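You operate a simulated robot arm through the tools that you are given. There is no shell and no other tool. Be economical: measure what you need, move in short steps, check, and stop when the job is done.

You run a simulated robot arm. Do the job below in one go: nothing can be reset, and whatever is moved stays where it is left.

JOB
The jig handle binds: change the green insert for the size it needs.
Fine: put the green insert back in the block, read the play display, fit that size, then swing the handle open and shut once. Where these are worked on the way, their far stop is far enough and under half their travel is too little: jig handle.

It is judged by the outcome, as a careful person would: the job done as asked, and still so three seconds after it is handed in. It fails if anything else is knocked over, pushed out of place, dropped, spilled or broken.

ROBOT AND FRAMES
A 7-joint arm with a two-finger parallel gripper on a trunk, on a base that drives. Base frame: it is fixed to the floor where the robot stands at the start and does not move with it; the origin is under the middle of the robot, x ahead of it, y to its left, z up. Readings come in cm, degrees, newtons and seconds.
With the tool pointing down near the work surface it reaches from about 10 to 88 cm from the robot's upright axis, wherever it stands. Its first joint turns from -115.0 to 115.0 degrees. Places, roughly: block [40, -10, 90]; jig handle [40, -20, 100]; play display [70, -20, 90]. Payload 3.91 kg.
Tool frame: the origin (TCP) lies between the finger pads and is the grasp point; the fingertips stand 3 cm ahead of it; z points along the fingers, y is the line along which they close. Largest opening 11 cm; finger width 2, thickness 1; the body of the gripper, 4.8 by 11.2 cm, starts 5.5 cm behind the TCP.
Orientation is told as [roll, pitch, yaw] about the base's x, y, z axes, in that order, counted from this pose: with the fingers straight down and closing along the base's y, the tool's x points along the base's -x, its y along +y and its z along -z.

CONTROLS
- The arm moves only by the tool step_arm. Its arguments are lists of equal length, an entry for each row: "claw": the gripper command, from -1 (shut) to 1 (fully open), values between in proportion; "xyz": the shift along the base's x, y, z in units of 100 mm (1.0 is 100 mm), a list of three; "rot": the turn, a rotation vector about the base's x, y, z in units of 60 degrees (1.0 is 60 degrees), a list of three. In form: {"claw": [claw, ...], "xyz": [[dx, dy, dz], ...], "rot": [[rx, ry, rz], ...]}. A call has 1 to 20 rows; each row is the pose to reach, as a shift and turn from the pose commanded when the call began. A call with a number of a shift or a turn outside -1 to 1 is refused whole. Each row takes 0.2 s and may step no farther than 5 cm and 8.6 degrees from the row before; otherwise, or with a gripper value out of range, the whole call is refused. Where a pose cannot be reached the arm comes as near as it can. A force on the tool above 40 N (or 10 N above the force at the start of the call, whichever is more), or a blocked arm, ends the call early, and 0.2 s more pass. Each finger travels about 15.3 cm/s and halts on what it meets, pressing with about 27 N; the grip force reading is that of the motor and also rises with nothing between the fingers. The clock runs only during rows and for 0.2 s after the last one: add rows that repeat a pose to give the fingers time. It gives the time, the measured TCP pose, the force on the tool (base axes), the opening and the grip force at its end, in the units of the frame above (readings bear some noise), with the torque about the TCP (base axes, N m) and any sound that the robot's microphone picked up.
- Cameras (640 x 400 px; columns grow to the right, rows downward): "scene" is now at [21.01, 14.29, 123.48]; the picture's right is [-0.68, -0.74, 0.00], its down [-0.29, 0.26, -0.92] and it looks along [0.68, -0.62, -0.39] (base axes); focal length 214 px, centre (320, 200). "wrist" rides on the gripper at [7.2, 1.7, -10.3] in the tool frame; the picture's right is [-0.23, 0.97, 0.00], its down [-0.76, -0.18, -0.62] and it looks along [-0.61, -0.14, 0.78] (tool axes); focal length 222 px, centre (320, 200). There is no depth. A picture from a camera that has moved, and an enlarged one, comes with that camera's place and axes in the base frame and with its lens.
- grab_frame(camera): a new picture of that camera. The clock stands still meanwhile.
- raise_lower(by): slides the trunk up (or, below 0, down) by that many cm; the arm and the scene camera ride with it, the base frame stays. It gives what a move gives, with no picture.
- roll_base(legs): drives the robot by 1 to 6 legs, each [ahead, left, turn to the left] in cm, cm and degrees, along the robot's own axes; the way and the turn of a leg run together, so that a leg with both is an arc; at most 150 cm and 180 degrees a leg. The arm and the cameras ride along, it lands a little off, and it stops where it bumps. It gives what a move gives.
- head_to(pan, tilt): turns the head with the scene camera to pan (to the left, within 80 degrees either way) and tilt (down, from -29 to 69), counted from straight ahead of the robot. It gives what a move gives.
- enlarge(camera, box): a new picture of the part [left, top, right, bottom] of that camera's present view, enlarged. The clock stands still meanwhile.
- close_job(): hands the job in; it is judged then, once.

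Work in short steps. Places have to be worked out from the pictures, the camera data and where the tool is seen: move nearer, look again, correct. Check each grasp and each placing, and mend what went wrong. You have 120 turns and 98 pictures in all, those below and enlarged ones among them. Open the gripper and draw the arm clear of the work before you hand the job in, unless the task says otherwise; then end with one line.

The tools are called after ">>>" as name(argument=value, ...) on one line, values as JSON. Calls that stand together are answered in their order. step_arm: Moves the arm, as the interface text tells. Its arguments: {"type":"object","properties":{"claw":{"type":"array"},"xyz":{"type":"array"},"rot":{"type":"array"}},"required":["claw","xyz","rot"]} The other tools are called the same way: raise_lower (by) slides the trunk up or down; roll_base (legs) drives the base; head_to (pan, tilt) turns the head that bears the scene camera; grab_frame (camera) takes a picture; enlarge (camera, box) takes an enlarged picture of a part of a camera's view; close_job () hands the job in.

At the start:

```text
time_s: 0.0
tool_pos: [44.65, -32.95, 124.78]
orientation: [0.0, 0.0, 0.0]
force: [0.6, -0.5, -0.4]
wrist_torque: [0.0, 0.01, 0.01]
opening: 11.02
finger_force: 0.1
trunk travel left (down, up): [-55.0, 44.0]
robot x, y, heading: [-0.02, -0.26, 0.3]
head pan, tilt: [-42.6, 22.8]
```

scene: 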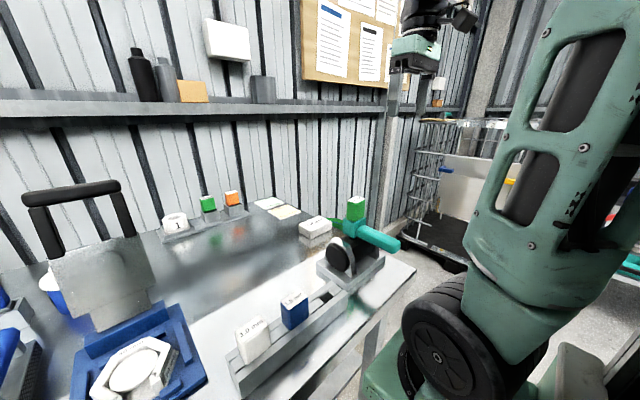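
wrist: 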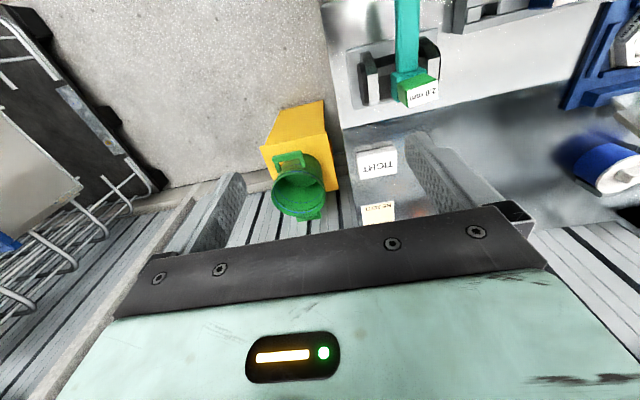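

The scene shows the jig with a green insert, a rack with other inserts and a card reading TIGHT. I'll look closer at both.

>>> enlarge(camera="scene", box=[290, 180, 430, 290])

>>> enlarge(camera="scene", box=[150, 180, 350, 390])

>>> enlarge(camera="wrist", box=[330, 0, 640, 230])

```text
3.64 times, centred on (360, 235) of scene
camera zoom: at [21.01, 14.29, 123.48], right [-0.68, -0.74, 0.0], down [-0.29, 0.26, -0.92], along [0.68, -0.62, -0.39], focal length 780 px, centre (174, 73)
```

zoom: 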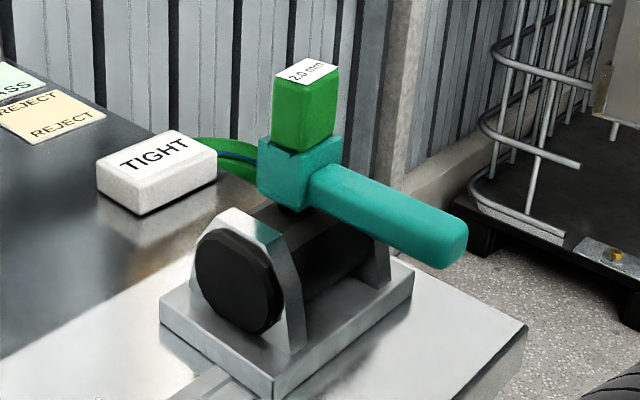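

```text
1.90 times, centred on (250, 285) of scene
camera zoom: at [21.01, 14.29, 123.48], right [-0.68, -0.74, 0.0], down [-0.29, 0.26, -0.92], along [0.68, -0.62, -0.39], focal length 408 px, centre (453, 38)
```

zoom: 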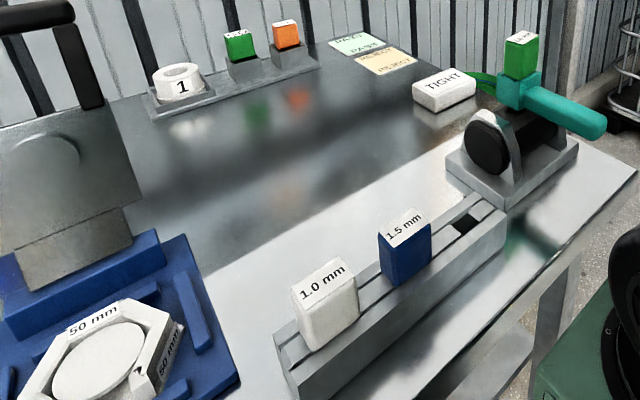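

```text
1.74 times, centred on (485, 115) of wrist
camera zoom: at [37.43, -31.21, 135.2], right [0.23, 0.97, 0.0], down [0.76, -0.18, 0.62], along [0.61, -0.14, -0.78], focal length 386 px, centre (33, 348)
```

zoom: 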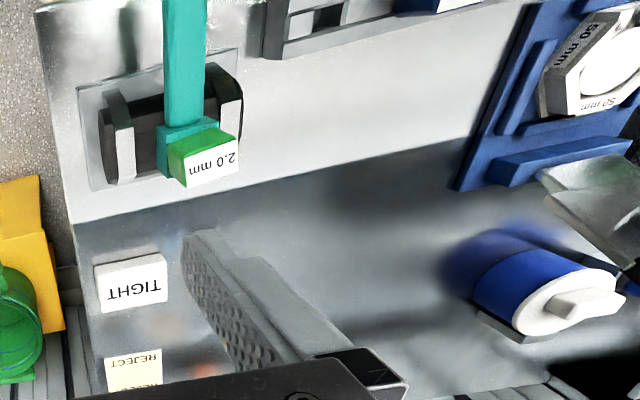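

The insert fitted is 2.0 mm (top around [47,-20.5,105]), the display is a box reading TIGHT, and the block has 1.0, 1.5 and an empty slot. I'll move the wrist camera back for a closer look, and point the head at the block.

>>> step_arm(claw=[1, 1, 1, 1], xyz=[[-0.25, 0.25, 0], [-0.5, 0.5, 0], [-0.75, 0.75, 0], [-1, 1, 0]], rot=[[0, 0, 0], [0, 0, 0], [0, 0, 0], [0, 0, 0]])

>>> head_to(pan=-50, tilt=40)

>>> grab_frame(camera="scene")

>>> grab_frame(camera="wrist")

```text
time_s: 1.0
tool_pos: [39.98, -28.69, 124.96]
orientation: [0.0, -0.1, 0.0]
force: [0.7, -0.2, 0.2]
wrist_torque: [-0.01, -0.02, -0.01]
opening: 11.0
finger_force: 0.0
out of reach, approached as far as the arm can: row 2, 3, 4
trunk travel left (down, up): [-55.0, 44.0]
robot x, y, heading: [-0.09, -0.17, -0.1]
head pan, tilt: [-42.6, 22.8]
```

```text
time_s: 1.8
tool_pos: [40.12, -28.64, 124.93]
orientation: [-0.1, 0.1, 0.0]
force: [0.2, -0.1, 0.7]
wrist_torque: [-0.01, 0.01, 0.0]
opening: 11.01
finger_force: 0.0
trunk travel left (down, up): [-55.0, 44.0]
robot x, y, heading: [0.24, 0.14, 0.1]
head pan, tilt: [-50.0, 40.0]
```

```text
92 pictures are left
camera scene: at [19.66, 14.05, 120.8], right [-0.77, -0.64, 0.0], down [-0.41, 0.49, -0.77], along [0.49, -0.59, -0.64], focal length 214 px, centre (320, 200)
```

scene: 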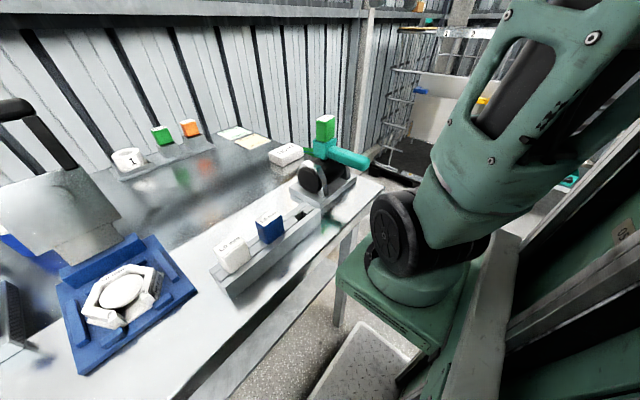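

```text
91 pictures are left
camera wrist: at [32.82, -26.82, 135.26], right [0.23, 0.97, 0.0], down [0.76, -0.18, 0.62], along [0.61, -0.14, -0.78], focal length 222 px, centre (320, 200)
```

wrist: 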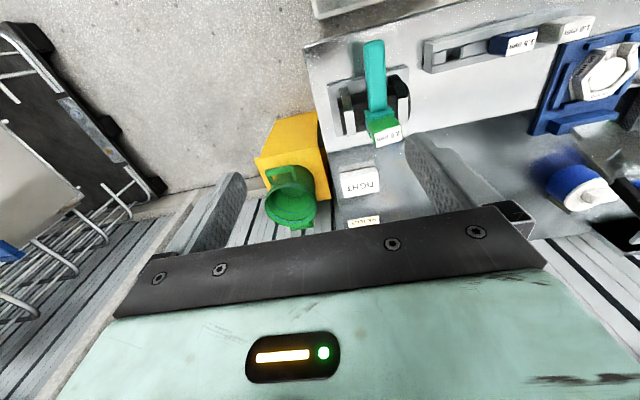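

The arm runs short of reach near the body at this height. I'll raise the trunk 20 cm and then lower the tool.

>>> raise_lower(by=20)

>>> step_arm(claw=[1, 1, 1, 1], xyz=[[0, 0.2, -0.3], [0, 0.4, -0.6], [0, 0.6, -0.8], [0, 0.8, -1]], rot=[[0, 0, 0], [0, 0, 0], [0, 0, 0], [0, 0, 0]])

>>> step_arm(claw=[1, 1, 1, 1], xyz=[[-0.1, 0.1, -0.3], [-0.2, 0.2, -0.6], [-0.4, 0.3, -0.8], [-0.5, 0.4, -1]], rot=[[0, 0, 0], [0, 0, 0], [0, 0, 0], [0, 0, 0]])

>>> grab_frame(camera="wrist")

```text
time_s: 4.0
tool_pos: [40.15, -28.73, 145.04]
orientation: [0.0, -0.1, 0.0]
force: [-0.7, -0.3, 0.1]
wrist_torque: [-0.03, 0.02, 0.01]
opening: 10.98
finger_force: 0.2
trunk travel left (down, up): [-75.0, 24.0]
robot x, y, heading: [-0.01, -0.12, 0.1]
head pan, tilt: [-50.0, 40.0]
```

```text
time_s: 5.0
tool_pos: [44.47, -25.0, 136.56]
orientation: [0.0, 0.0, 0.0]
force: [-0.5, 0.1, 0.1]
wrist_torque: [-0.01, -0.01, -0.01]
opening: 11.01
finger_force: 0.1
out of reach, approached as far as the arm can: row 1, 2, 3, 4
trunk travel left (down, up): [-75.0, 24.0]
robot x, y, heading: [-0.54, -0.09, -0.5]
head pan, tilt: [-50.0, 40.0]
```

```text
time_s: 6.0
tool_pos: [44.09, -23.7, 126.26]
orientation: [0.0, -0.2, 0.0]
force: [-0.6, 0.1, 0.9]
wrist_torque: [0.02, -0.02, 0.0]
opening: 11.01
finger_force: 0.1
out of reach, approached as far as the arm can: row 1, 2, 3, 4
trunk travel left (down, up): [-75.0, 24.0]
robot x, y, heading: [-0.01, 0.1, 0.2]
head pan, tilt: [-50.0, 40.0]
```

```text
90 pictures are left
camera wrist: at [36.89, -21.73, 136.46], right [0.23, 0.97, 0.0], down [0.76, -0.18, 0.62], along [0.61, -0.14, -0.78], focal length 222 px, centre (320, 200)
```

wrist: 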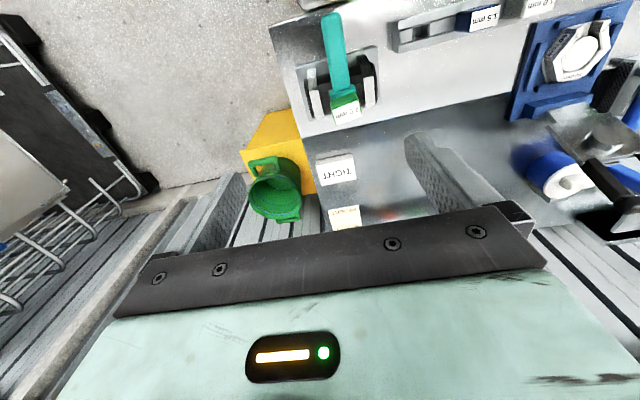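

Reach inward stops at about 50 cm radius. I'll back the base 20 cm so that everything sits comfortably in reach, then look again.

>>> roll_base(legs=[[-20, 0, 0]])

>>> grab_frame(camera="scene")

>>> grab_frame(camera="wrist")

```text
time_s: 7.6
tool_pos: [23.73, -23.51, 126.07]
orientation: [0.0, 0.0, 0.1]
force: [-0.3, 0.0, 0.5]
wrist_torque: [-0.02, -0.01, -0.01]
opening: 11.02
finger_force: 0.0
trunk travel left (down, up): [-75.0, 24.0]
robot x, y, heading: [-20.31, 0.13, -0.2]
head pan, tilt: [-50.0, 40.0]
```

```text
89 pictures are left
camera scene: at [-0.79, 14.05, 140.79], right [-0.77, -0.64, 0.0], down [-0.41, 0.49, -0.77], along [0.49, -0.59, -0.64], focal length 214 px, centre (320, 200)
```

scene: 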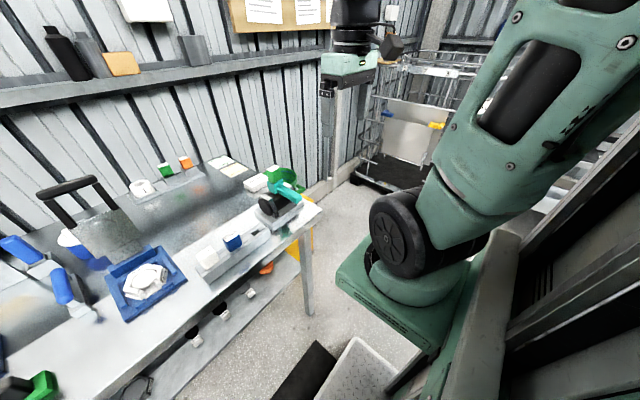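

```text
88 pictures are left
camera wrist: at [16.53, -21.72, 136.46], right [0.23, 0.97, 0.0], down [0.76, -0.18, 0.62], along [0.61, -0.14, -0.78], focal length 222 px, centre (320, 200)
```

wrist: 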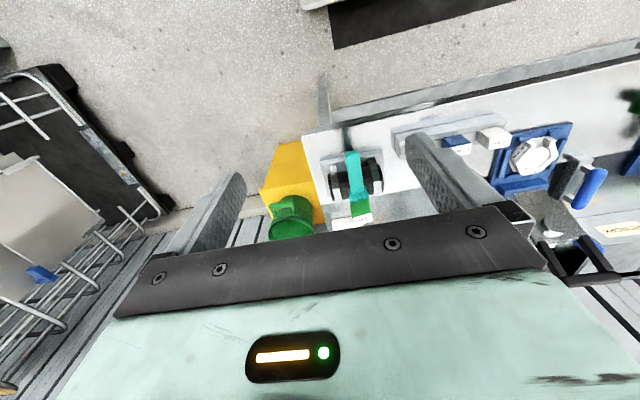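

Good. Enlarging the jig and rack in both cameras for triangulation.

>>> enlarge(camera="wrist", box=[300, 120, 540, 240])

>>> enlarge(camera="scene", box=[180, 150, 330, 280])

```text
2.67 times, centred on (420, 180) of wrist
camera zoom: at [16.53, -21.72, 136.46], right [0.23, 0.97, 0.0], down [0.76, -0.18, 0.62], along [0.61, -0.14, -0.78], focal length 592 px, centre (53, 253)
```

zoom: 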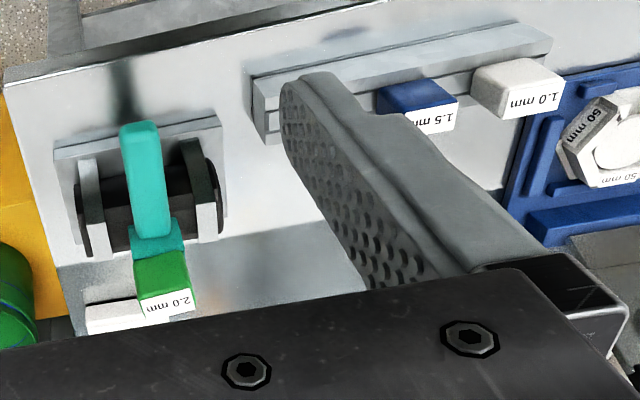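

```text
3.08 times, centred on (255, 215) of scene
camera zoom: at [-0.79, 14.05, 140.79], right [-0.77, -0.64, 0.0], down [-0.41, 0.49, -0.77], along [0.49, -0.59, -0.64], focal length 660 px, centre (520, 154)
```

zoom: 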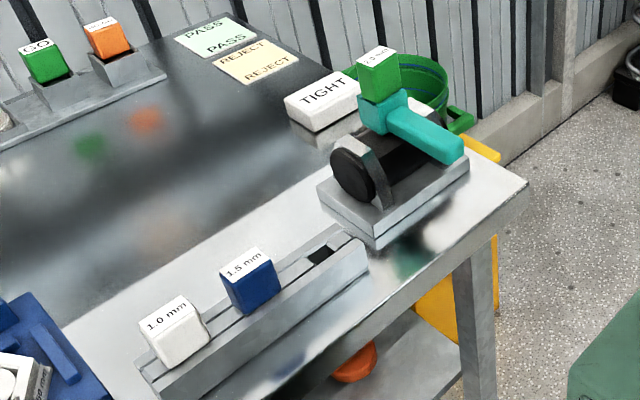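

Triangulated: fitted insert top [47.1,-20.5,105.3]; 1.5 mm top [41,0.5,97.7]; 1.0 mm top [41,7,97.7]; empty slot ≈[40.9,-6.1]. Moving above the fitted insert.

>>> step_arm(claw=[1, 1, 1], xyz=[[0.33, 0.1, 0], [0.66, 0.2, 0], [1, 0.3, 0]], rot=[[0, 0, 0], [0, 0, 0], [0, 0, 0]])

>>> step_arm(claw=[1, 1, 1], xyz=[[0.33, 0, -0.2], [0.66, 0, -0.4], [1, 0, -0.6]], rot=[[0, 0, 0], [0, 0, 0], [0, 0, 0]])

>>> grab_frame(camera="wrist")

```text
time_s: 8.4
tool_pos: [33.83, -20.58, 126.03]
orientation: [0.0, 0.0, 0.2]
force: [-0.4, 0.8, -0.2]
wrist_torque: [0.0, -0.02, 0.04]
opening: 10.98
finger_force: 0.0
trunk travel left (down, up): [-75.0, 24.0]
robot x, y, heading: [-20.55, 0.25, -0.1]
head pan, tilt: [-50.0, 40.0]
```

```text
time_s: 9.2
tool_pos: [43.73, -20.71, 120.06]
orientation: [0.0, 0.0, 0.2]
force: [-0.6, 0.3, 0.6]
wrist_torque: [0.01, -0.05, 0.03]
opening: 11.0
finger_force: 0.1
trunk travel left (down, up): [-75.0, 24.0]
robot x, y, heading: [-20.41, 0.02, 0.0]
head pan, tilt: [-50.0, 40.0]
```

```text
85 pictures are left
camera wrist: at [36.52, -18.79, 130.4], right [0.23, 0.97, 0.0], down [0.76, -0.18, 0.62], along [0.61, -0.14, -0.78], focal length 222 px, centre (320, 200)
```

wrist: 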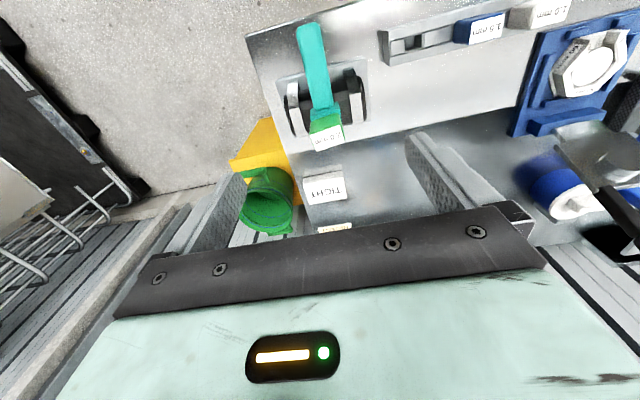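

Confirmed at [47.1,-20.3]. Descend to above it, then look at alignment.

>>> step_arm(claw=[0.5, 0.2, 0.2], xyz=[[0.2, 0.02, -0.35], [0.34, 0.03, -0.6], [0.34, 0.03, -0.9]], rot=[[0, 0, 0], [0, 0, 0], [0, 0, 0]])

>>> grab_frame(camera="wrist")

>>> enlarge(camera="scene", box=[220, 130, 370, 250])

```text
time_s: 10.0
tool_pos: [47.28, -20.22, 111.05]
orientation: [0.0, 0.0, 0.0]
force: [-0.1, -0.8, -0.5]
wrist_torque: [0.0, 0.01, -0.04]
opening: 6.63
finger_force: 0.1
trunk travel left (down, up): [-75.0, 24.0]
robot x, y, heading: [-20.17, 0.28, 0.3]
head pan, tilt: [-50.0, 40.0]
```

```text
84 pictures are left
camera wrist: at [40.06, -18.28, 121.36], right [0.23, 0.97, 0.0], down [0.76, -0.18, 0.62], along [0.61, -0.14, -0.78], focal length 222 px, centre (320, 200)
```

wrist: 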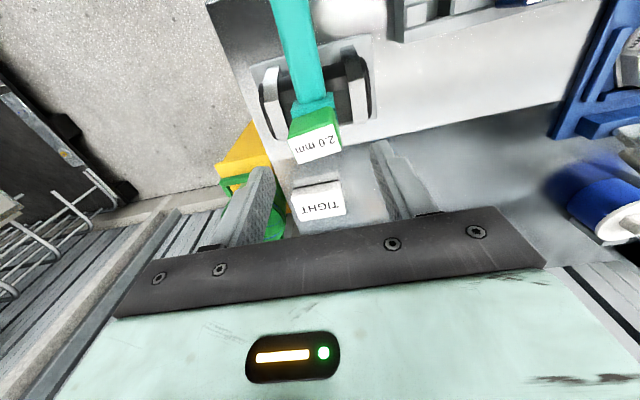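

```text
3.33 times, centred on (295, 190) of scene
camera zoom: at [-0.82, 14.06, 140.8], right [-0.77, -0.64, 0.0], down [-0.41, 0.49, -0.77], along [0.49, -0.59, -0.64], focal length 715 px, centre (403, 233)
```

zoom: 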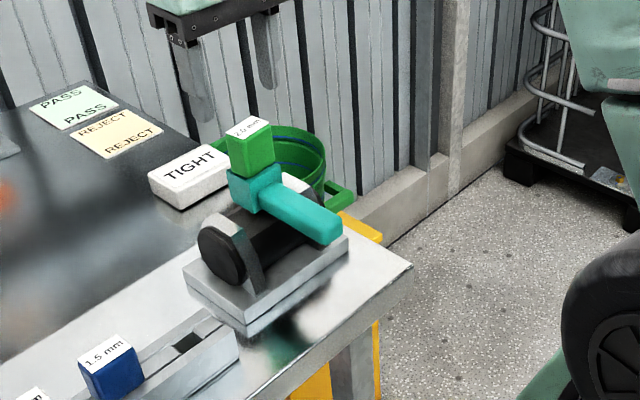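

Aligned within a few mm. Descend to z≈104.5 and close.

>>> step_arm(claw=[0.2, 0.2, 0.2, -1, -1, -1, -1], xyz=[[-0.02, 0, -0.3], [-0.02, 0, -0.55], [-0.02, 0, -0.66], [-0.02, 0, -0.66], [-0.02, 0, -0.66], [-0.02, 0, -0.66], [-0.02, 0, -0.66]], rot=[[0, 0, 0], [0, 0, 0], [0, 0, 0], [0, 0, 0], [0, 0, 0], [0, 0, 0], [0, 0, 0]])

>>> grab_frame(camera="wrist")

>>> enlarge(camera="scene", box=[220, 130, 370, 250])

```text
time_s: 11.6
tool_pos: [47.06, -20.24, 104.55]
orientation: [0.0, 0.0, 0.0]
force: [0.2, -4.8, -0.5]
wrist_torque: [-0.24, -0.02, 0.02]
opening: 3.95
finger_force: 27.2
trunk travel left (down, up): [-75.0, 24.0]
robot x, y, heading: [-20.01, -0.13, 0.1]
head pan, tilt: [-50.0, 40.0]
```

```text
82 pictures are left
camera wrist: at [39.83, -18.36, 114.82], right [0.23, 0.97, 0.0], down [0.76, -0.18, 0.62], along [0.61, -0.14, -0.78], focal length 222 px, centre (320, 200)
```

wrist: 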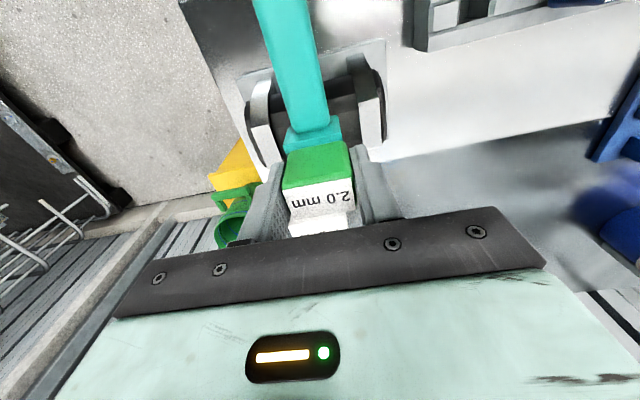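

```text
3.33 times, centred on (295, 190) of scene
camera zoom: at [-0.78, 14.02, 140.79], right [-0.77, -0.64, 0.0], down [-0.41, 0.49, -0.77], along [0.49, -0.59, -0.64], focal length 715 px, centre (403, 233)
```

zoom: 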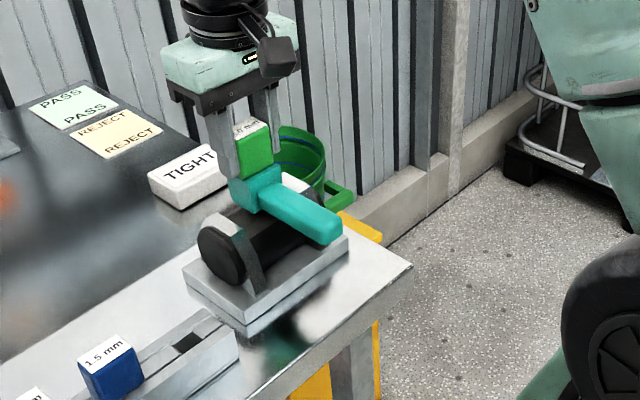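

Gripped (opening 3.95). Pulling straight up.

>>> step_arm(claw=[-1, -1, -1, -1, -1], xyz=[[0, 0, 0.1], [0, 0, 0.2], [0, 0, 0.4], [0, 0, 0.6], [0, 0, 0.8]], rot=[[0, 0, 0], [0, 0, 0], [0, 0, 0], [0, 0, 0], [0, 0, 0]])

>>> enlarge(camera="scene", box=[220, 130, 370, 250])

```text
time_s: 12.8
tool_pos: [46.91, -20.34, 112.55]
orientation: [0.0, 0.0, 0.2]
force: [-0.1, 0.3, -0.3]
wrist_torque: [-0.02, 0.0, -0.02]
opening: 3.93
finger_force: 26.8
trunk travel left (down, up): [-75.0, 24.0]
robot x, y, heading: [-20.6, 0.48, 0.3]
head pan, tilt: [-50.0, 40.0]
```

```text
3.33 times, centred on (295, 190) of scene
camera zoom: at [-0.77, 14.06, 140.79], right [-0.77, -0.64, 0.0], down [-0.41, 0.49, -0.77], along [0.49, -0.59, -0.64], focal length 715 px, centre (403, 233)
```

zoom: 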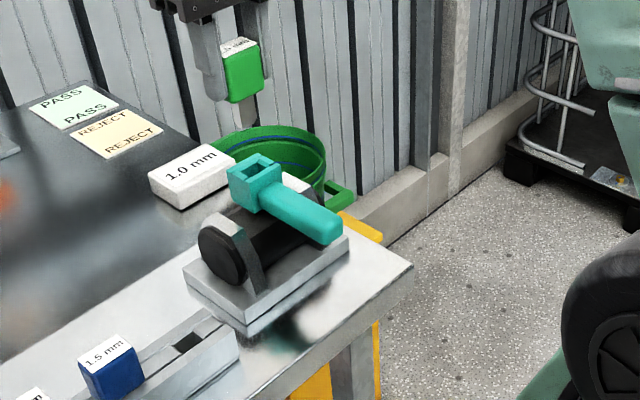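

The insert is out and the display now reads 1.0 mm. Checking the insert's underside and the slot before placing.

>>> enlarge(camera="scene", box=[255, 130, 305, 170])

>>> enlarge(camera="scene", box=[220, 200, 300, 260])

>>> enlarge(camera="wrist", box=[240, 0, 560, 240])

```text
10.00 times, centred on (280, 150) of scene
camera zoom: at [-0.77, 14.06, 140.79], right [-0.77, -0.64, 0.0], down [-0.41, 0.49, -0.77], along [0.49, -0.59, -0.64], focal length 2145 px, centre (720, 700)
```

zoom: 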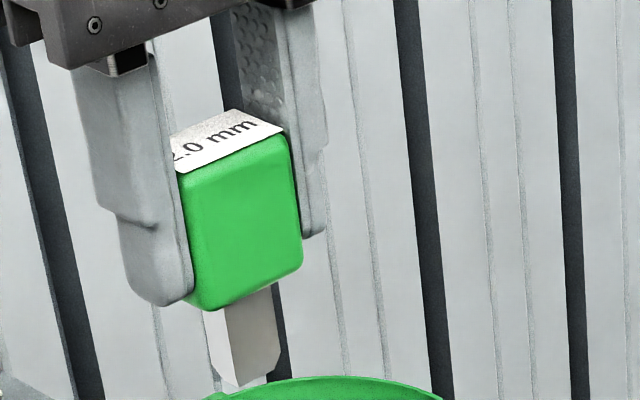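

```text
6.67 times, centred on (260, 230) of scene
camera zoom: at [-0.77, 14.06, 140.79], right [-0.77, -0.64, 0.0], down [-0.41, 0.49, -0.77], along [0.49, -0.59, -0.64], focal length 1430 px, centre (720, 0)
```

zoom: 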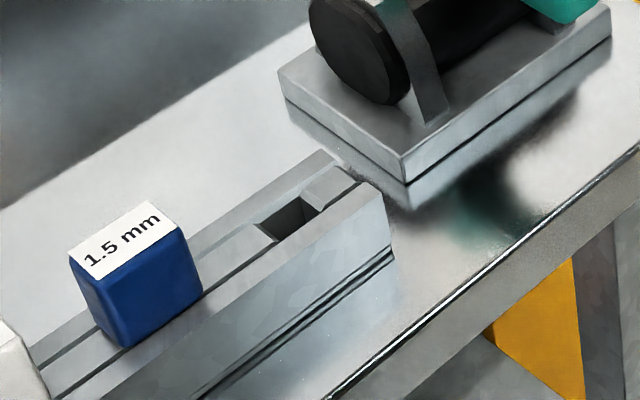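

```text
1.67 times, centred on (400, 120) of wrist
camera zoom: at [39.73, -18.42, 122.9], right [0.23, 0.97, 0.0], down [0.76, -0.18, 0.62], along [0.61, -0.14, -0.78], focal length 370 px, centre (187, 333)
```

zoom: 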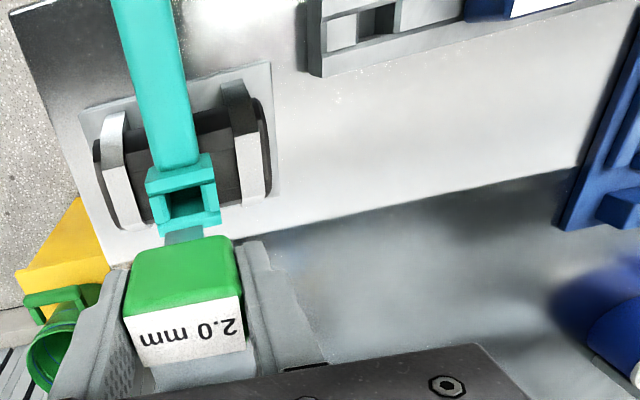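

The insert has a body about 4×5.2 cm with a 3 cm chamfered peg. I'll carry it over to the empty slot (≈[41.3,-6.4], block top ≈92.5), staying high, then refine.

>>> step_arm(claw=[-1, -1, -1, -1], xyz=[[0, 0.25, 0], [-0.1, 0.5, 0], [-0.3, 0.75, 0], [-0.5, 1.0, 0]], rot=[[0, 0, 0], [0, 0, 0], [0, 0, 0], [0, 0, 0]])

>>> step_arm(claw=[-1, -1, -1, -1], xyz=[[-0.05, 0.2, -0.1], [-0.05, 0.39, -0.3], [-0.05, 0.39, -0.5], [-0.05, 0.39, -0.65]], rot=[[0, 0, 0], [0, 0, 0], [0, 0, 0], [0, 0, 0]])

>>> enlarge(camera="wrist", box=[220, 20, 460, 220])

>>> enlarge(camera="scene", box=[200, 170, 320, 260])

```text
time_s: 13.8
tool_pos: [42.1, -10.33, 112.63]
orientation: [0.1, 0.0, 0.1]
force: [-0.1, -0.3, -0.2]
wrist_torque: [0.02, 0.02, 0.0]
opening: 3.93
finger_force: 26.9
trunk travel left (down, up): [-75.0, 24.0]
robot x, y, heading: [-20.61, -0.17, 0.2]
head pan, tilt: [-50.0, 40.0]
```

```text
time_s: 14.8
tool_pos: [41.5, -6.3, 106.17]
orientation: [0.1, 0.0, 0.1]
force: [0.1, -0.5, -0.8]
wrist_torque: [-0.01, -0.04, 0.0]
opening: 3.93
finger_force: 26.9
trunk travel left (down, up): [-75.0, 24.0]
robot x, y, heading: [-20.54, 0.21, 0.1]
head pan, tilt: [-50.0, 40.0]
```

```text
2.00 times, centred on (340, 120) of wrist
camera zoom: at [34.28, -4.41, 116.39], right [0.23, 0.97, 0.0], down [0.76, -0.18, 0.62], along [0.61, -0.14, -0.78], focal length 444 px, centre (280, 360)
```

zoom: 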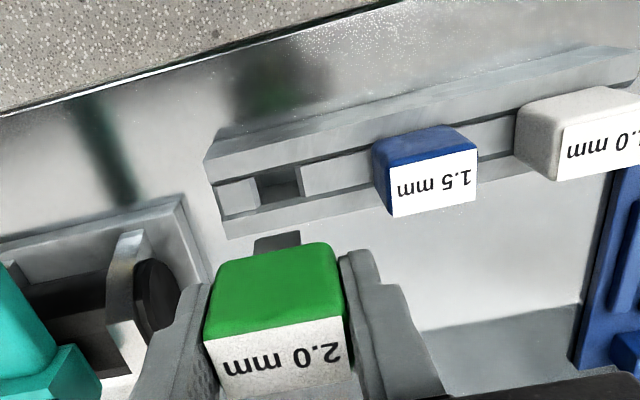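

```text
4.44 times, centred on (260, 215) of scene
camera zoom: at [-0.81, 14.06, 140.8], right [-0.77, -0.64, 0.0], down [-0.41, 0.49, -0.77], along [0.49, -0.59, -0.64], focal length 953 px, centre (587, 133)
```

zoom: 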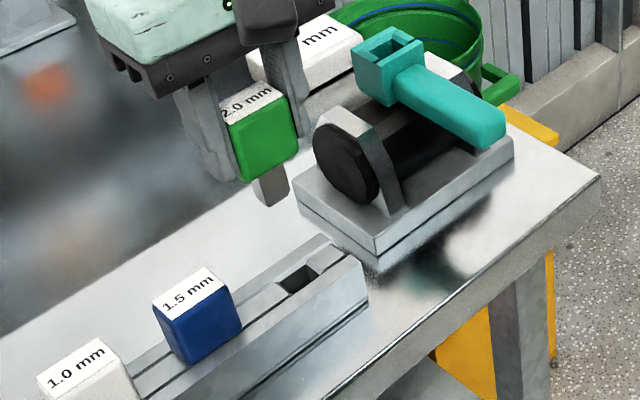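

Slot reads ≈[41.4,-6.1]; the insert sits ≈0.2 cm off in both axes. Correct and descend until the peg tip is just above the block, then look.

>>> step_arm(claw=[-1, -1, -1], xyz=[[-0.02, 0.02, -0.2], [-0.02, 0.02, -0.4], [-0.02, 0.02, -0.53]], rot=[[0, 0, 0], [0, 0, 0], [0, 0, 0]])

>>> enlarge(camera="wrist", box=[220, 20, 460, 220])

>>> enlarge(camera="scene", box=[220, 180, 300, 240])

```text
time_s: 15.6
tool_pos: [41.18, -6.05, 100.56]
orientation: [0.1, 0.0, 0.1]
force: [-0.8, 0.6, -0.9]
wrist_torque: [0.0, 0.01, -0.04]
opening: 3.94
finger_force: 27.2
trunk travel left (down, up): [-75.0, 24.0]
robot x, y, heading: [-20.66, 0.45, -0.0]
head pan, tilt: [-50.0, 40.0]
```

```text
2.00 times, centred on (340, 120) of wrist
camera zoom: at [33.95, -4.23, 111.02], right [0.23, 0.97, 0.0], down [0.76, -0.18, 0.62], along [0.61, -0.14, -0.78], focal length 444 px, centre (280, 360)
```

zoom: 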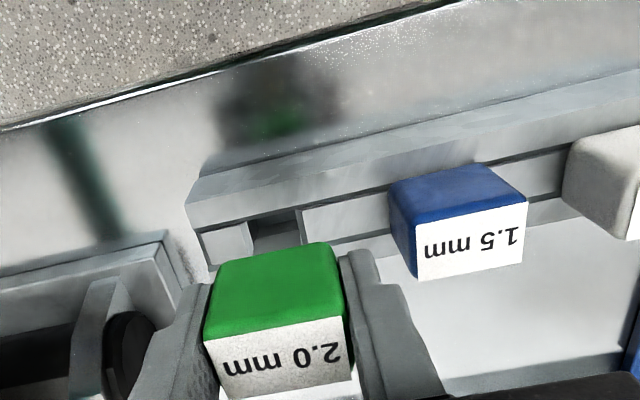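

```text
6.67 times, centred on (260, 210) of scene
camera zoom: at [-0.81, 14.06, 140.8], right [-0.77, -0.64, 0.0], down [-0.41, 0.49, -0.77], along [0.49, -0.59, -0.64], focal length 1430 px, centre (720, 133)
```

zoom: 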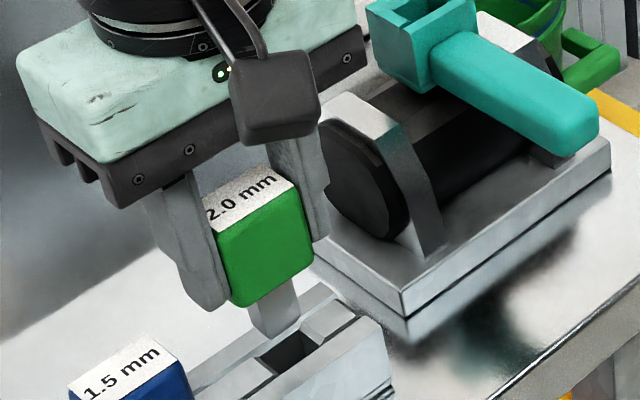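

Projecting the TCP onto the block lands within 2 mm of the slot centre. Small correction (+0.1,-0.1) and a gentle descent, watching force.

>>> step_arm(claw=[-1, -1, -1, -1, -1], xyz=[[0.01, -0.01, 0], [0.01, -0.01, -0.05], [0.01, -0.01, -0.1], [0.01, -0.01, -0.15], [0.01, -0.01, -0.2]], rot=[[0, 0, 0], [0, 0, 0], [0, 0, 0], [0, 0, 0], [0, 0, 0]])

>>> enlarge(camera="scene", box=[220, 180, 300, 240])

```text
time_s: 16.8
tool_pos: [41.38, -6.36, 98.77]
orientation: [0.0, 0.0, -0.1]
force: [0.1, -0.4, -0.4]
wrist_torque: [0.02, -0.02, -0.02]
opening: 3.92
finger_force: 26.8
trunk travel left (down, up): [-75.0, 24.0]
robot x, y, heading: [-20.52, 0.13, 0.1]
head pan, tilt: [-50.0, 40.0]
```

```text
6.67 times, centred on (260, 210) of scene
camera zoom: at [-0.8, 14.06, 140.79], right [-0.77, -0.64, 0.0], down [-0.41, 0.49, -0.77], along [0.49, -0.59, -0.64], focal length 1430 px, centre (720, 133)
```

zoom: 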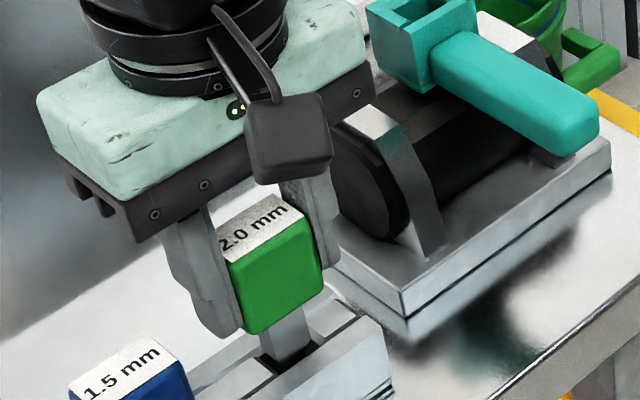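

The peg tip appears to be in the slot with no force. Continue down to seat.

>>> step_arm(claw=[-1, -1, -1, -1, -1], xyz=[[0, 0, -0.05], [0, 0, -0.1], [0, 0, -0.14], [0, 0, -0.18], [0, 0, -0.2]], rot=[[0, 0, 0], [0, 0, 0], [0, 0, 0], [0, 0, 0], [0, 0, 0]])

>>> enlarge(camera="scene", box=[220, 180, 300, 240])

```text
time_s: 18.0
tool_pos: [41.36, -6.16, 96.85]
orientation: [0.1, 0.0, 0.1]
force: [0.2, -1.9, 0.2]
wrist_torque: [-0.14, 0.0, 0.02]
opening: 3.94
finger_force: 27.0
trunk travel left (down, up): [-75.0, 24.0]
robot x, y, heading: [-20.06, 0.02, 0.2]
head pan, tilt: [-50.0, 40.0]
```

```text
6.67 times, centred on (260, 210) of scene
camera zoom: at [-0.8, 14.04, 140.8], right [-0.77, -0.64, 0.0], down [-0.41, 0.49, -0.77], along [0.49, -0.59, -0.64], focal length 1430 px, centre (720, 133)
```

zoom: 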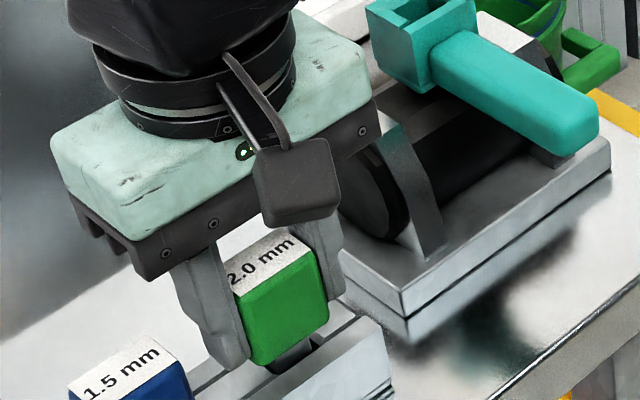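

It's in the slot but may still be a few mm high; pressing lower until contact.

>>> step_arm(claw=[-1, -1, -1, -1, -1], xyz=[[0, 0, -0.02], [0, 0, -0.04], [0, 0, -0.06], [0, 0, -0.08], [0, 0, -0.08]], rot=[[0, 0, 0], [0, 0, 0], [0, 0, 0], [0, 0, 0], [0, 0, 0]])

>>> enlarge(camera="scene", box=[220, 190, 300, 250])

```text
time_s: 19.2
tool_pos: [41.28, -6.34, 95.83]
orientation: [-0.1, -0.1, 0.0]
force: [2.3, -0.4, 1.1]
wrist_torque: [0.01, -0.19, -0.02]
opening: 3.93
finger_force: 26.1
trunk travel left (down, up): [-75.0, 24.0]
robot x, y, heading: [-20.58, -0.06, -0.1]
head pan, tilt: [-50.0, 40.0]
```

```text
6.67 times, centred on (260, 220) of scene
camera zoom: at [-0.78, 14.06, 140.79], right [-0.77, -0.64, 0.0], down [-0.41, 0.49, -0.77], along [0.49, -0.59, -0.64], focal length 1430 px, centre (720, 67)
```

zoom: 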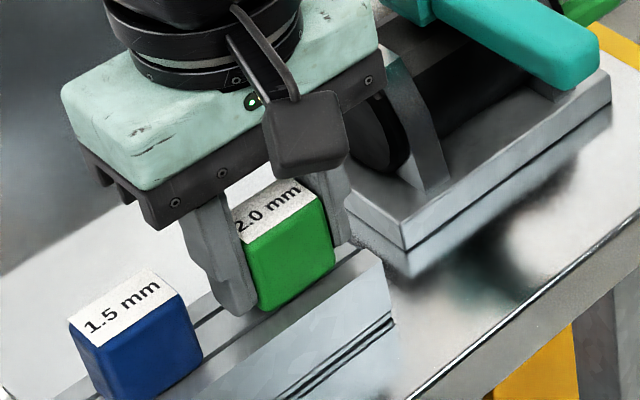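

Nearly seated; a little further to feel the stop.

>>> step_arm(claw=[-1, -1, -1], xyz=[[0, 0, -0.02], [0, 0, -0.04], [0, 0, -0.04]], rot=[[0, 0, 0], [0, 0, 0], [0, 0, 0]])

>>> enlarge(camera="scene", box=[220, 190, 300, 250])

```text
time_s: 20.0
tool_pos: [41.31, -6.27, 95.5]
orientation: [0.1, -0.1, 0.1]
force: [5.0, 1.0, 2.3]
wrist_torque: [0.03, -0.22, -0.01]
opening: 3.92
finger_force: 27.5
trunk travel left (down, up): [-75.0, 24.0]
robot x, y, heading: [-20.36, 0.1, 0.3]
head pan, tilt: [-50.0, 40.0]
```

```text
6.67 times, centred on (260, 220) of scene
camera zoom: at [-0.78, 14.06, 140.8], right [-0.77, -0.64, 0.0], down [-0.41, 0.49, -0.77], along [0.49, -0.59, -0.64], focal length 1430 px, centre (720, 67)
```

zoom: 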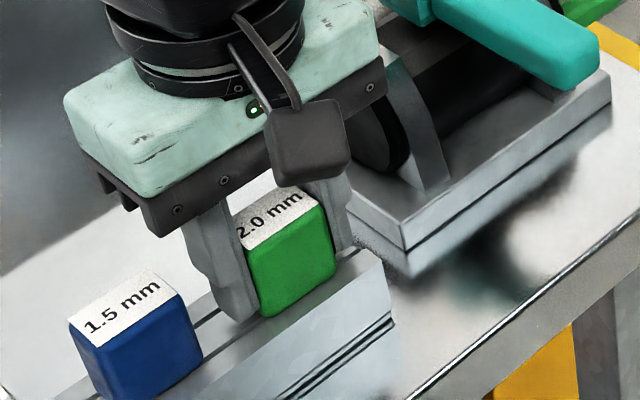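

The green top is level with the blue one's, so it is seated. Open slightly, check, and retreat upward.

>>> step_arm(claw=[-0.05, -0.05, -0.05, -0.05, -0.05, -0.05], xyz=[[0, 0, 0], [0, 0, 0], [0, 0, 0.2], [0, 0, 0.5], [0, 0, 0.8], [0, 0, 1]], rot=[[0, 0, 0], [0, 0, 0], [0, 0, 0], [0, 0, 0], [0, 0, 0], [0, 0, 0]])

>>> enlarge(camera="scene", box=[180, 150, 340, 270])

>>> enlarge(camera="wrist", box=[220, 20, 540, 220])

```text
time_s: 21.4
tool_pos: [41.29, -6.27, 105.39]
orientation: [0.0, 0.1, 0.1]
force: [-0.1, 0.1, 0.0]
wrist_torque: [0.03, 0.0, -0.01]
opening: 5.25
finger_force: 0.1
trunk travel left (down, up): [-75.0, 24.0]
robot x, y, heading: [-20.37, 0.42, 0.1]
head pan, tilt: [-50.0, 40.0]
```

```text
3.33 times, centred on (260, 210) of scene
camera zoom: at [-0.77, 14.06, 140.79], right [-0.77, -0.64, 0.0], down [-0.41, 0.49, -0.77], along [0.49, -0.59, -0.64], focal length 715 px, centre (520, 167)
```

zoom: 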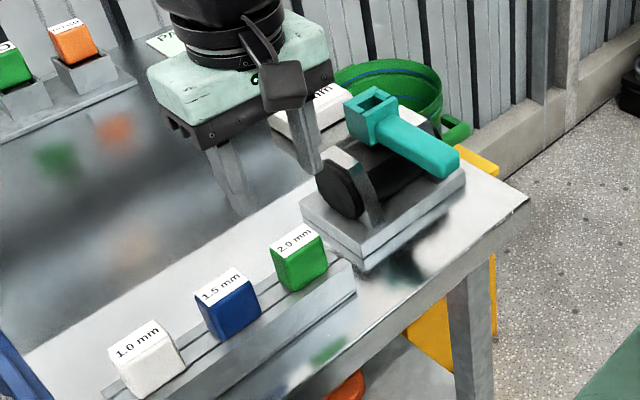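

```text
2.00 times, centred on (380, 120) of wrist
camera zoom: at [34.05, -4.35, 115.7], right [0.23, 0.97, 0.0], down [0.76, -0.18, 0.62], along [0.61, -0.14, -0.78], focal length 444 px, centre (200, 360)
```

zoom: 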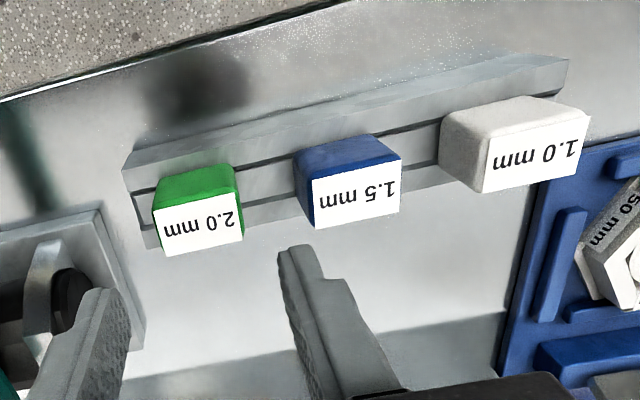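

All look seated. I'll re-read the display and check the seats in an enlarged view after moving the arm to above the 1.0 mm insert (y +13.2).

>>> step_arm(claw=[0.05, 0.05, 0.05, 0.05], xyz=[[0, 0.25, 0.1], [0, 0.5, 0.1], [0, 0.75, 0.1], [0, 1, 0.1]], rot=[[0, 0, 0], [0, 0, 0], [0, 0, 0], [0, 0, 0]])

>>> step_arm(claw=[0.05, 0.05], xyz=[[0, 0.33, 0], [0, 0.33, 0]], rot=[[0, 0, 0], [0, 0, 0]])

>>> enlarge(camera="wrist", box=[160, 20, 480, 220])

>>> enlarge(camera="scene", box=[180, 160, 300, 280])

```text
time_s: 22.4
tool_pos: [41.5, 3.58, 106.45]
orientation: [0.0, 0.1, 0.0]
force: [0.4, 0.4, -0.8]
wrist_torque: [0.06, 0.03, 0.0]
opening: 5.77
finger_force: 0.1
trunk travel left (down, up): [-75.0, 24.0]
robot x, y, heading: [-20.49, -0.12, 0.3]
head pan, tilt: [-50.0, 40.0]
```

```text
time_s: 23.0
tool_pos: [41.57, 7.03, 106.53]
orientation: [0.0, -0.2, -0.1]
force: [0.5, -1.4, 0.0]
wrist_torque: [0.02, 0.0, 0.02]
opening: 5.79
finger_force: 0.0
trunk travel left (down, up): [-75.0, 24.0]
robot x, y, heading: [-20.36, -0.11, -0.1]
head pan, tilt: [-50.0, 40.0]
```

```text
2.00 times, centred on (320, 120) of wrist
camera zoom: at [34.32, 8.91, 116.85], right [0.23, 0.97, 0.0], down [0.76, -0.18, 0.62], along [0.61, -0.14, -0.78], focal length 444 px, centre (320, 360)
```

zoom: 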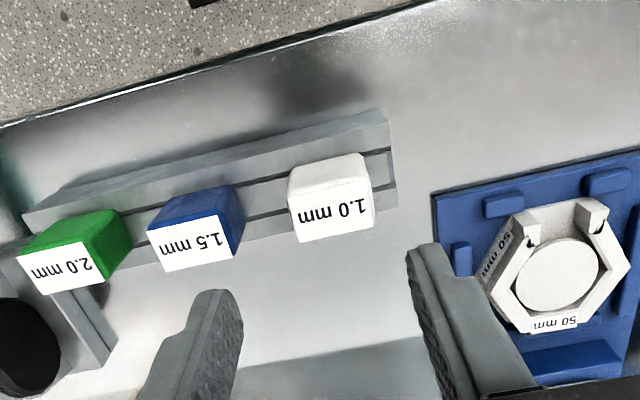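

```text
3.33 times, centred on (240, 220) of scene
camera zoom: at [-0.8, 14.05, 140.79], right [-0.77, -0.64, 0.0], down [-0.41, 0.49, -0.77], along [0.49, -0.59, -0.64], focal length 715 px, centre (587, 133)
```

zoom: 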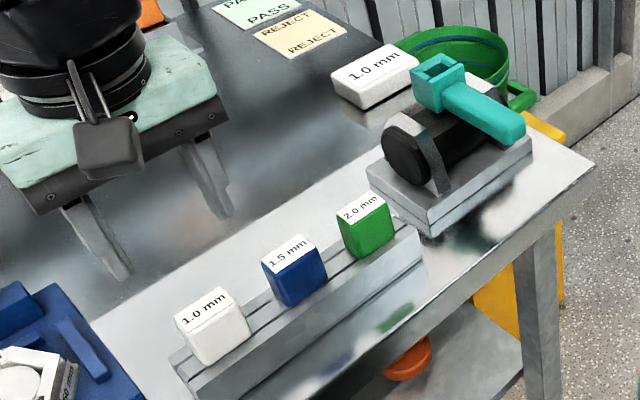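

Display reads 1.0 mm. Two-view triangulation puts the 1.0 mm insert at [41.6,8.0], top 96.3 (same level as the others, so green is fully seated). Align and descend halfway.

>>> step_arm(claw=[0.05, 0.05, 0.05], xyz=[[0, 0.1, 0], [0, 0.1, -0.3], [0, 0.1, -0.5]], rot=[[0, 0, 0], [0, 0, 0], [0, 0, 0]])

>>> grab_frame(camera="wrist")

>>> enlarge(camera="scene", box=[160, 180, 280, 280])

```text
time_s: 23.8
tool_pos: [41.37, 8.12, 101.53]
orientation: [0.0, 0.0, 0.2]
force: [0.0, -0.1, -0.4]
wrist_torque: [0.04, 0.01, 0.02]
opening: 5.78
finger_force: 0.0
trunk travel left (down, up): [-75.0, 24.0]
robot x, y, heading: [-20.94, -0.34, -0.2]
head pan, tilt: [-50.0, 40.0]
```

```text
64 pictures are left
camera wrist: at [34.13, 9.92, 111.83], right [0.23, 0.97, 0.0], down [0.76, -0.18, 0.62], along [0.61, -0.14, -0.78], focal length 222 px, centre (320, 200)
```

wrist: 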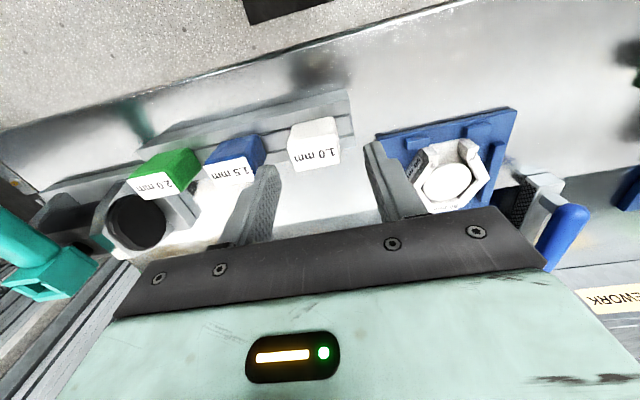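

```text
4.00 times, centred on (220, 230) of scene
camera zoom: at [-0.82, 14.05, 140.8], right [-0.77, -0.64, 0.0], down [-0.41, 0.49, -0.77], along [0.49, -0.59, -0.64], focal length 858 px, centre (720, 80)
```

zoom: 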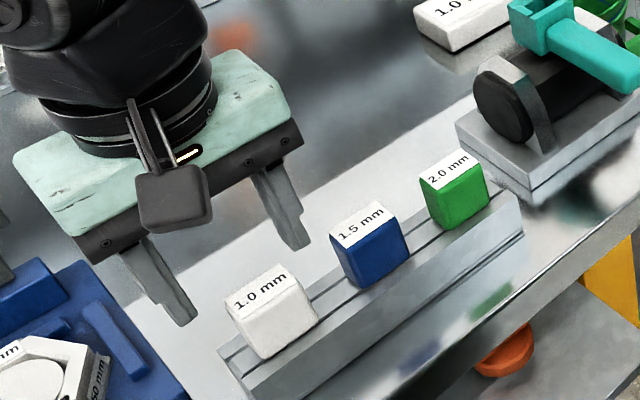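

Fine alignment check with an enlarged wrist view.

>>> enlarge(camera="wrist", box=[220, 80, 420, 220])

```text
2.86 times, centred on (320, 150) of wrist
camera zoom: at [34.13, 9.92, 111.83], right [0.23, 0.97, 0.0], down [0.76, -0.18, 0.62], along [0.61, -0.14, -0.78], focal length 635 px, centre (320, 343)
```

zoom: 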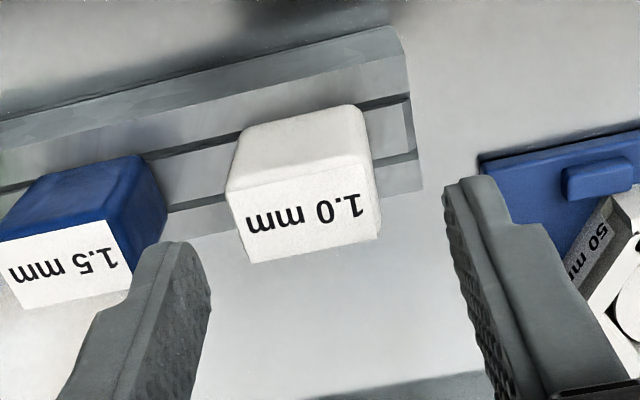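

Insert ≈[41.7,7.85]. Small shift, descend to 95.6, close.

>>> step_arm(claw=[0.05, 0.05, 0.05, -1, -1, -1, -1], xyz=[[0.025, -0.025, -0.2], [0.025, -0.025, -0.4], [0.025, -0.025, -0.59], [0.025, -0.025, -0.59], [0.025, -0.025, -0.59], [0.025, -0.025, -0.59], [0.025, -0.025, -0.59]], rot=[[0, 0, 0], [0, 0, 0], [0, 0, 0], [0, 0, 0], [0, 0, 0], [0, 0, 0], [0, 0, 0]])

>>> enlarge(camera="wrist", box=[220, 80, 420, 220])

```text
time_s: 25.4
tool_pos: [41.68, 7.76, 95.78]
orientation: [0.0, 0.0, -0.2]
force: [0.3, -9.4, -1.7]
wrist_torque: [-0.52, 0.03, 0.0]
opening: 3.94
finger_force: 26.7
trunk travel left (down, up): [-75.0, 24.0]
robot x, y, heading: [-20.32, 0.29, 0.1]
head pan, tilt: [-50.0, 40.0]
```

```text
2.86 times, centred on (320, 150) of wrist
camera zoom: at [34.47, 9.64, 105.99], right [0.23, 0.97, 0.0], down [0.76, -0.18, 0.62], along [0.61, -0.14, -0.78], focal length 635 px, centre (320, 343)
```

zoom: 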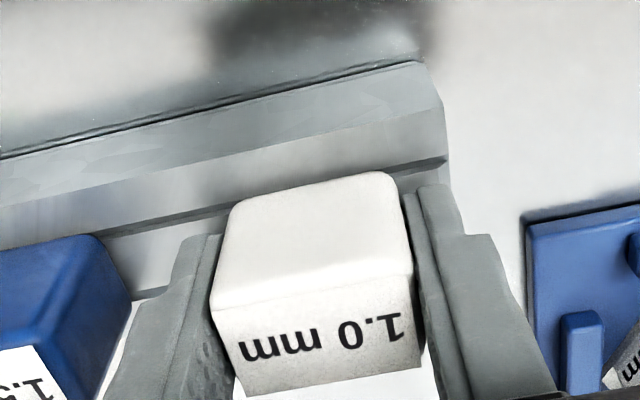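

Gripped; there's a −9 N lateral load, so I relieve it by −0.15 cm in y and then lift.

>>> step_arm(claw=[-1, -1, -1, -1, -1, -1, -1], xyz=[[0, -0.015, 0], [0, -0.015, 0.1], [0, -0.015, 0.2], [0, -0.015, 0.35], [0, -0.015, 0.6], [0, -0.015, 0.9], [0, -0.015, 1.0]], rot=[[0, 0, 0], [0, 0, 0], [0, 0, 0], [0, 0, 0], [0, 0, 0], [0, 0, 0], [0, 0, 0]])

>>> enlarge(camera="scene", box=[160, 140, 320, 270])

```text
time_s: 27.0
tool_pos: [41.57, 7.61, 105.72]
orientation: [-0.1, 0.0, 0.1]
force: [0.2, -0.2, -0.6]
wrist_torque: [0.02, 0.01, -0.03]
opening: 3.93
finger_force: 26.7
trunk travel left (down, up): [-75.0, 24.0]
robot x, y, heading: [-20.22, -0.01, -0.0]
head pan, tilt: [-50.0, 40.0]
```

```text
3.08 times, centred on (240, 205) of scene
camera zoom: at [-0.78, 14.07, 140.79], right [-0.77, -0.64, 0.0], down [-0.41, 0.49, -0.77], along [0.49, -0.59, -0.64], focal length 660 px, centre (566, 185)
```

zoom: 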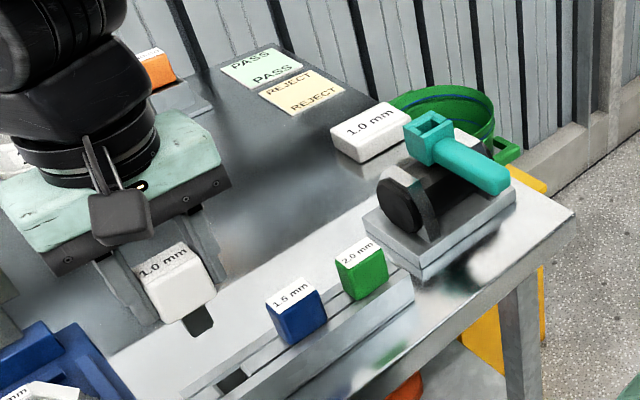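

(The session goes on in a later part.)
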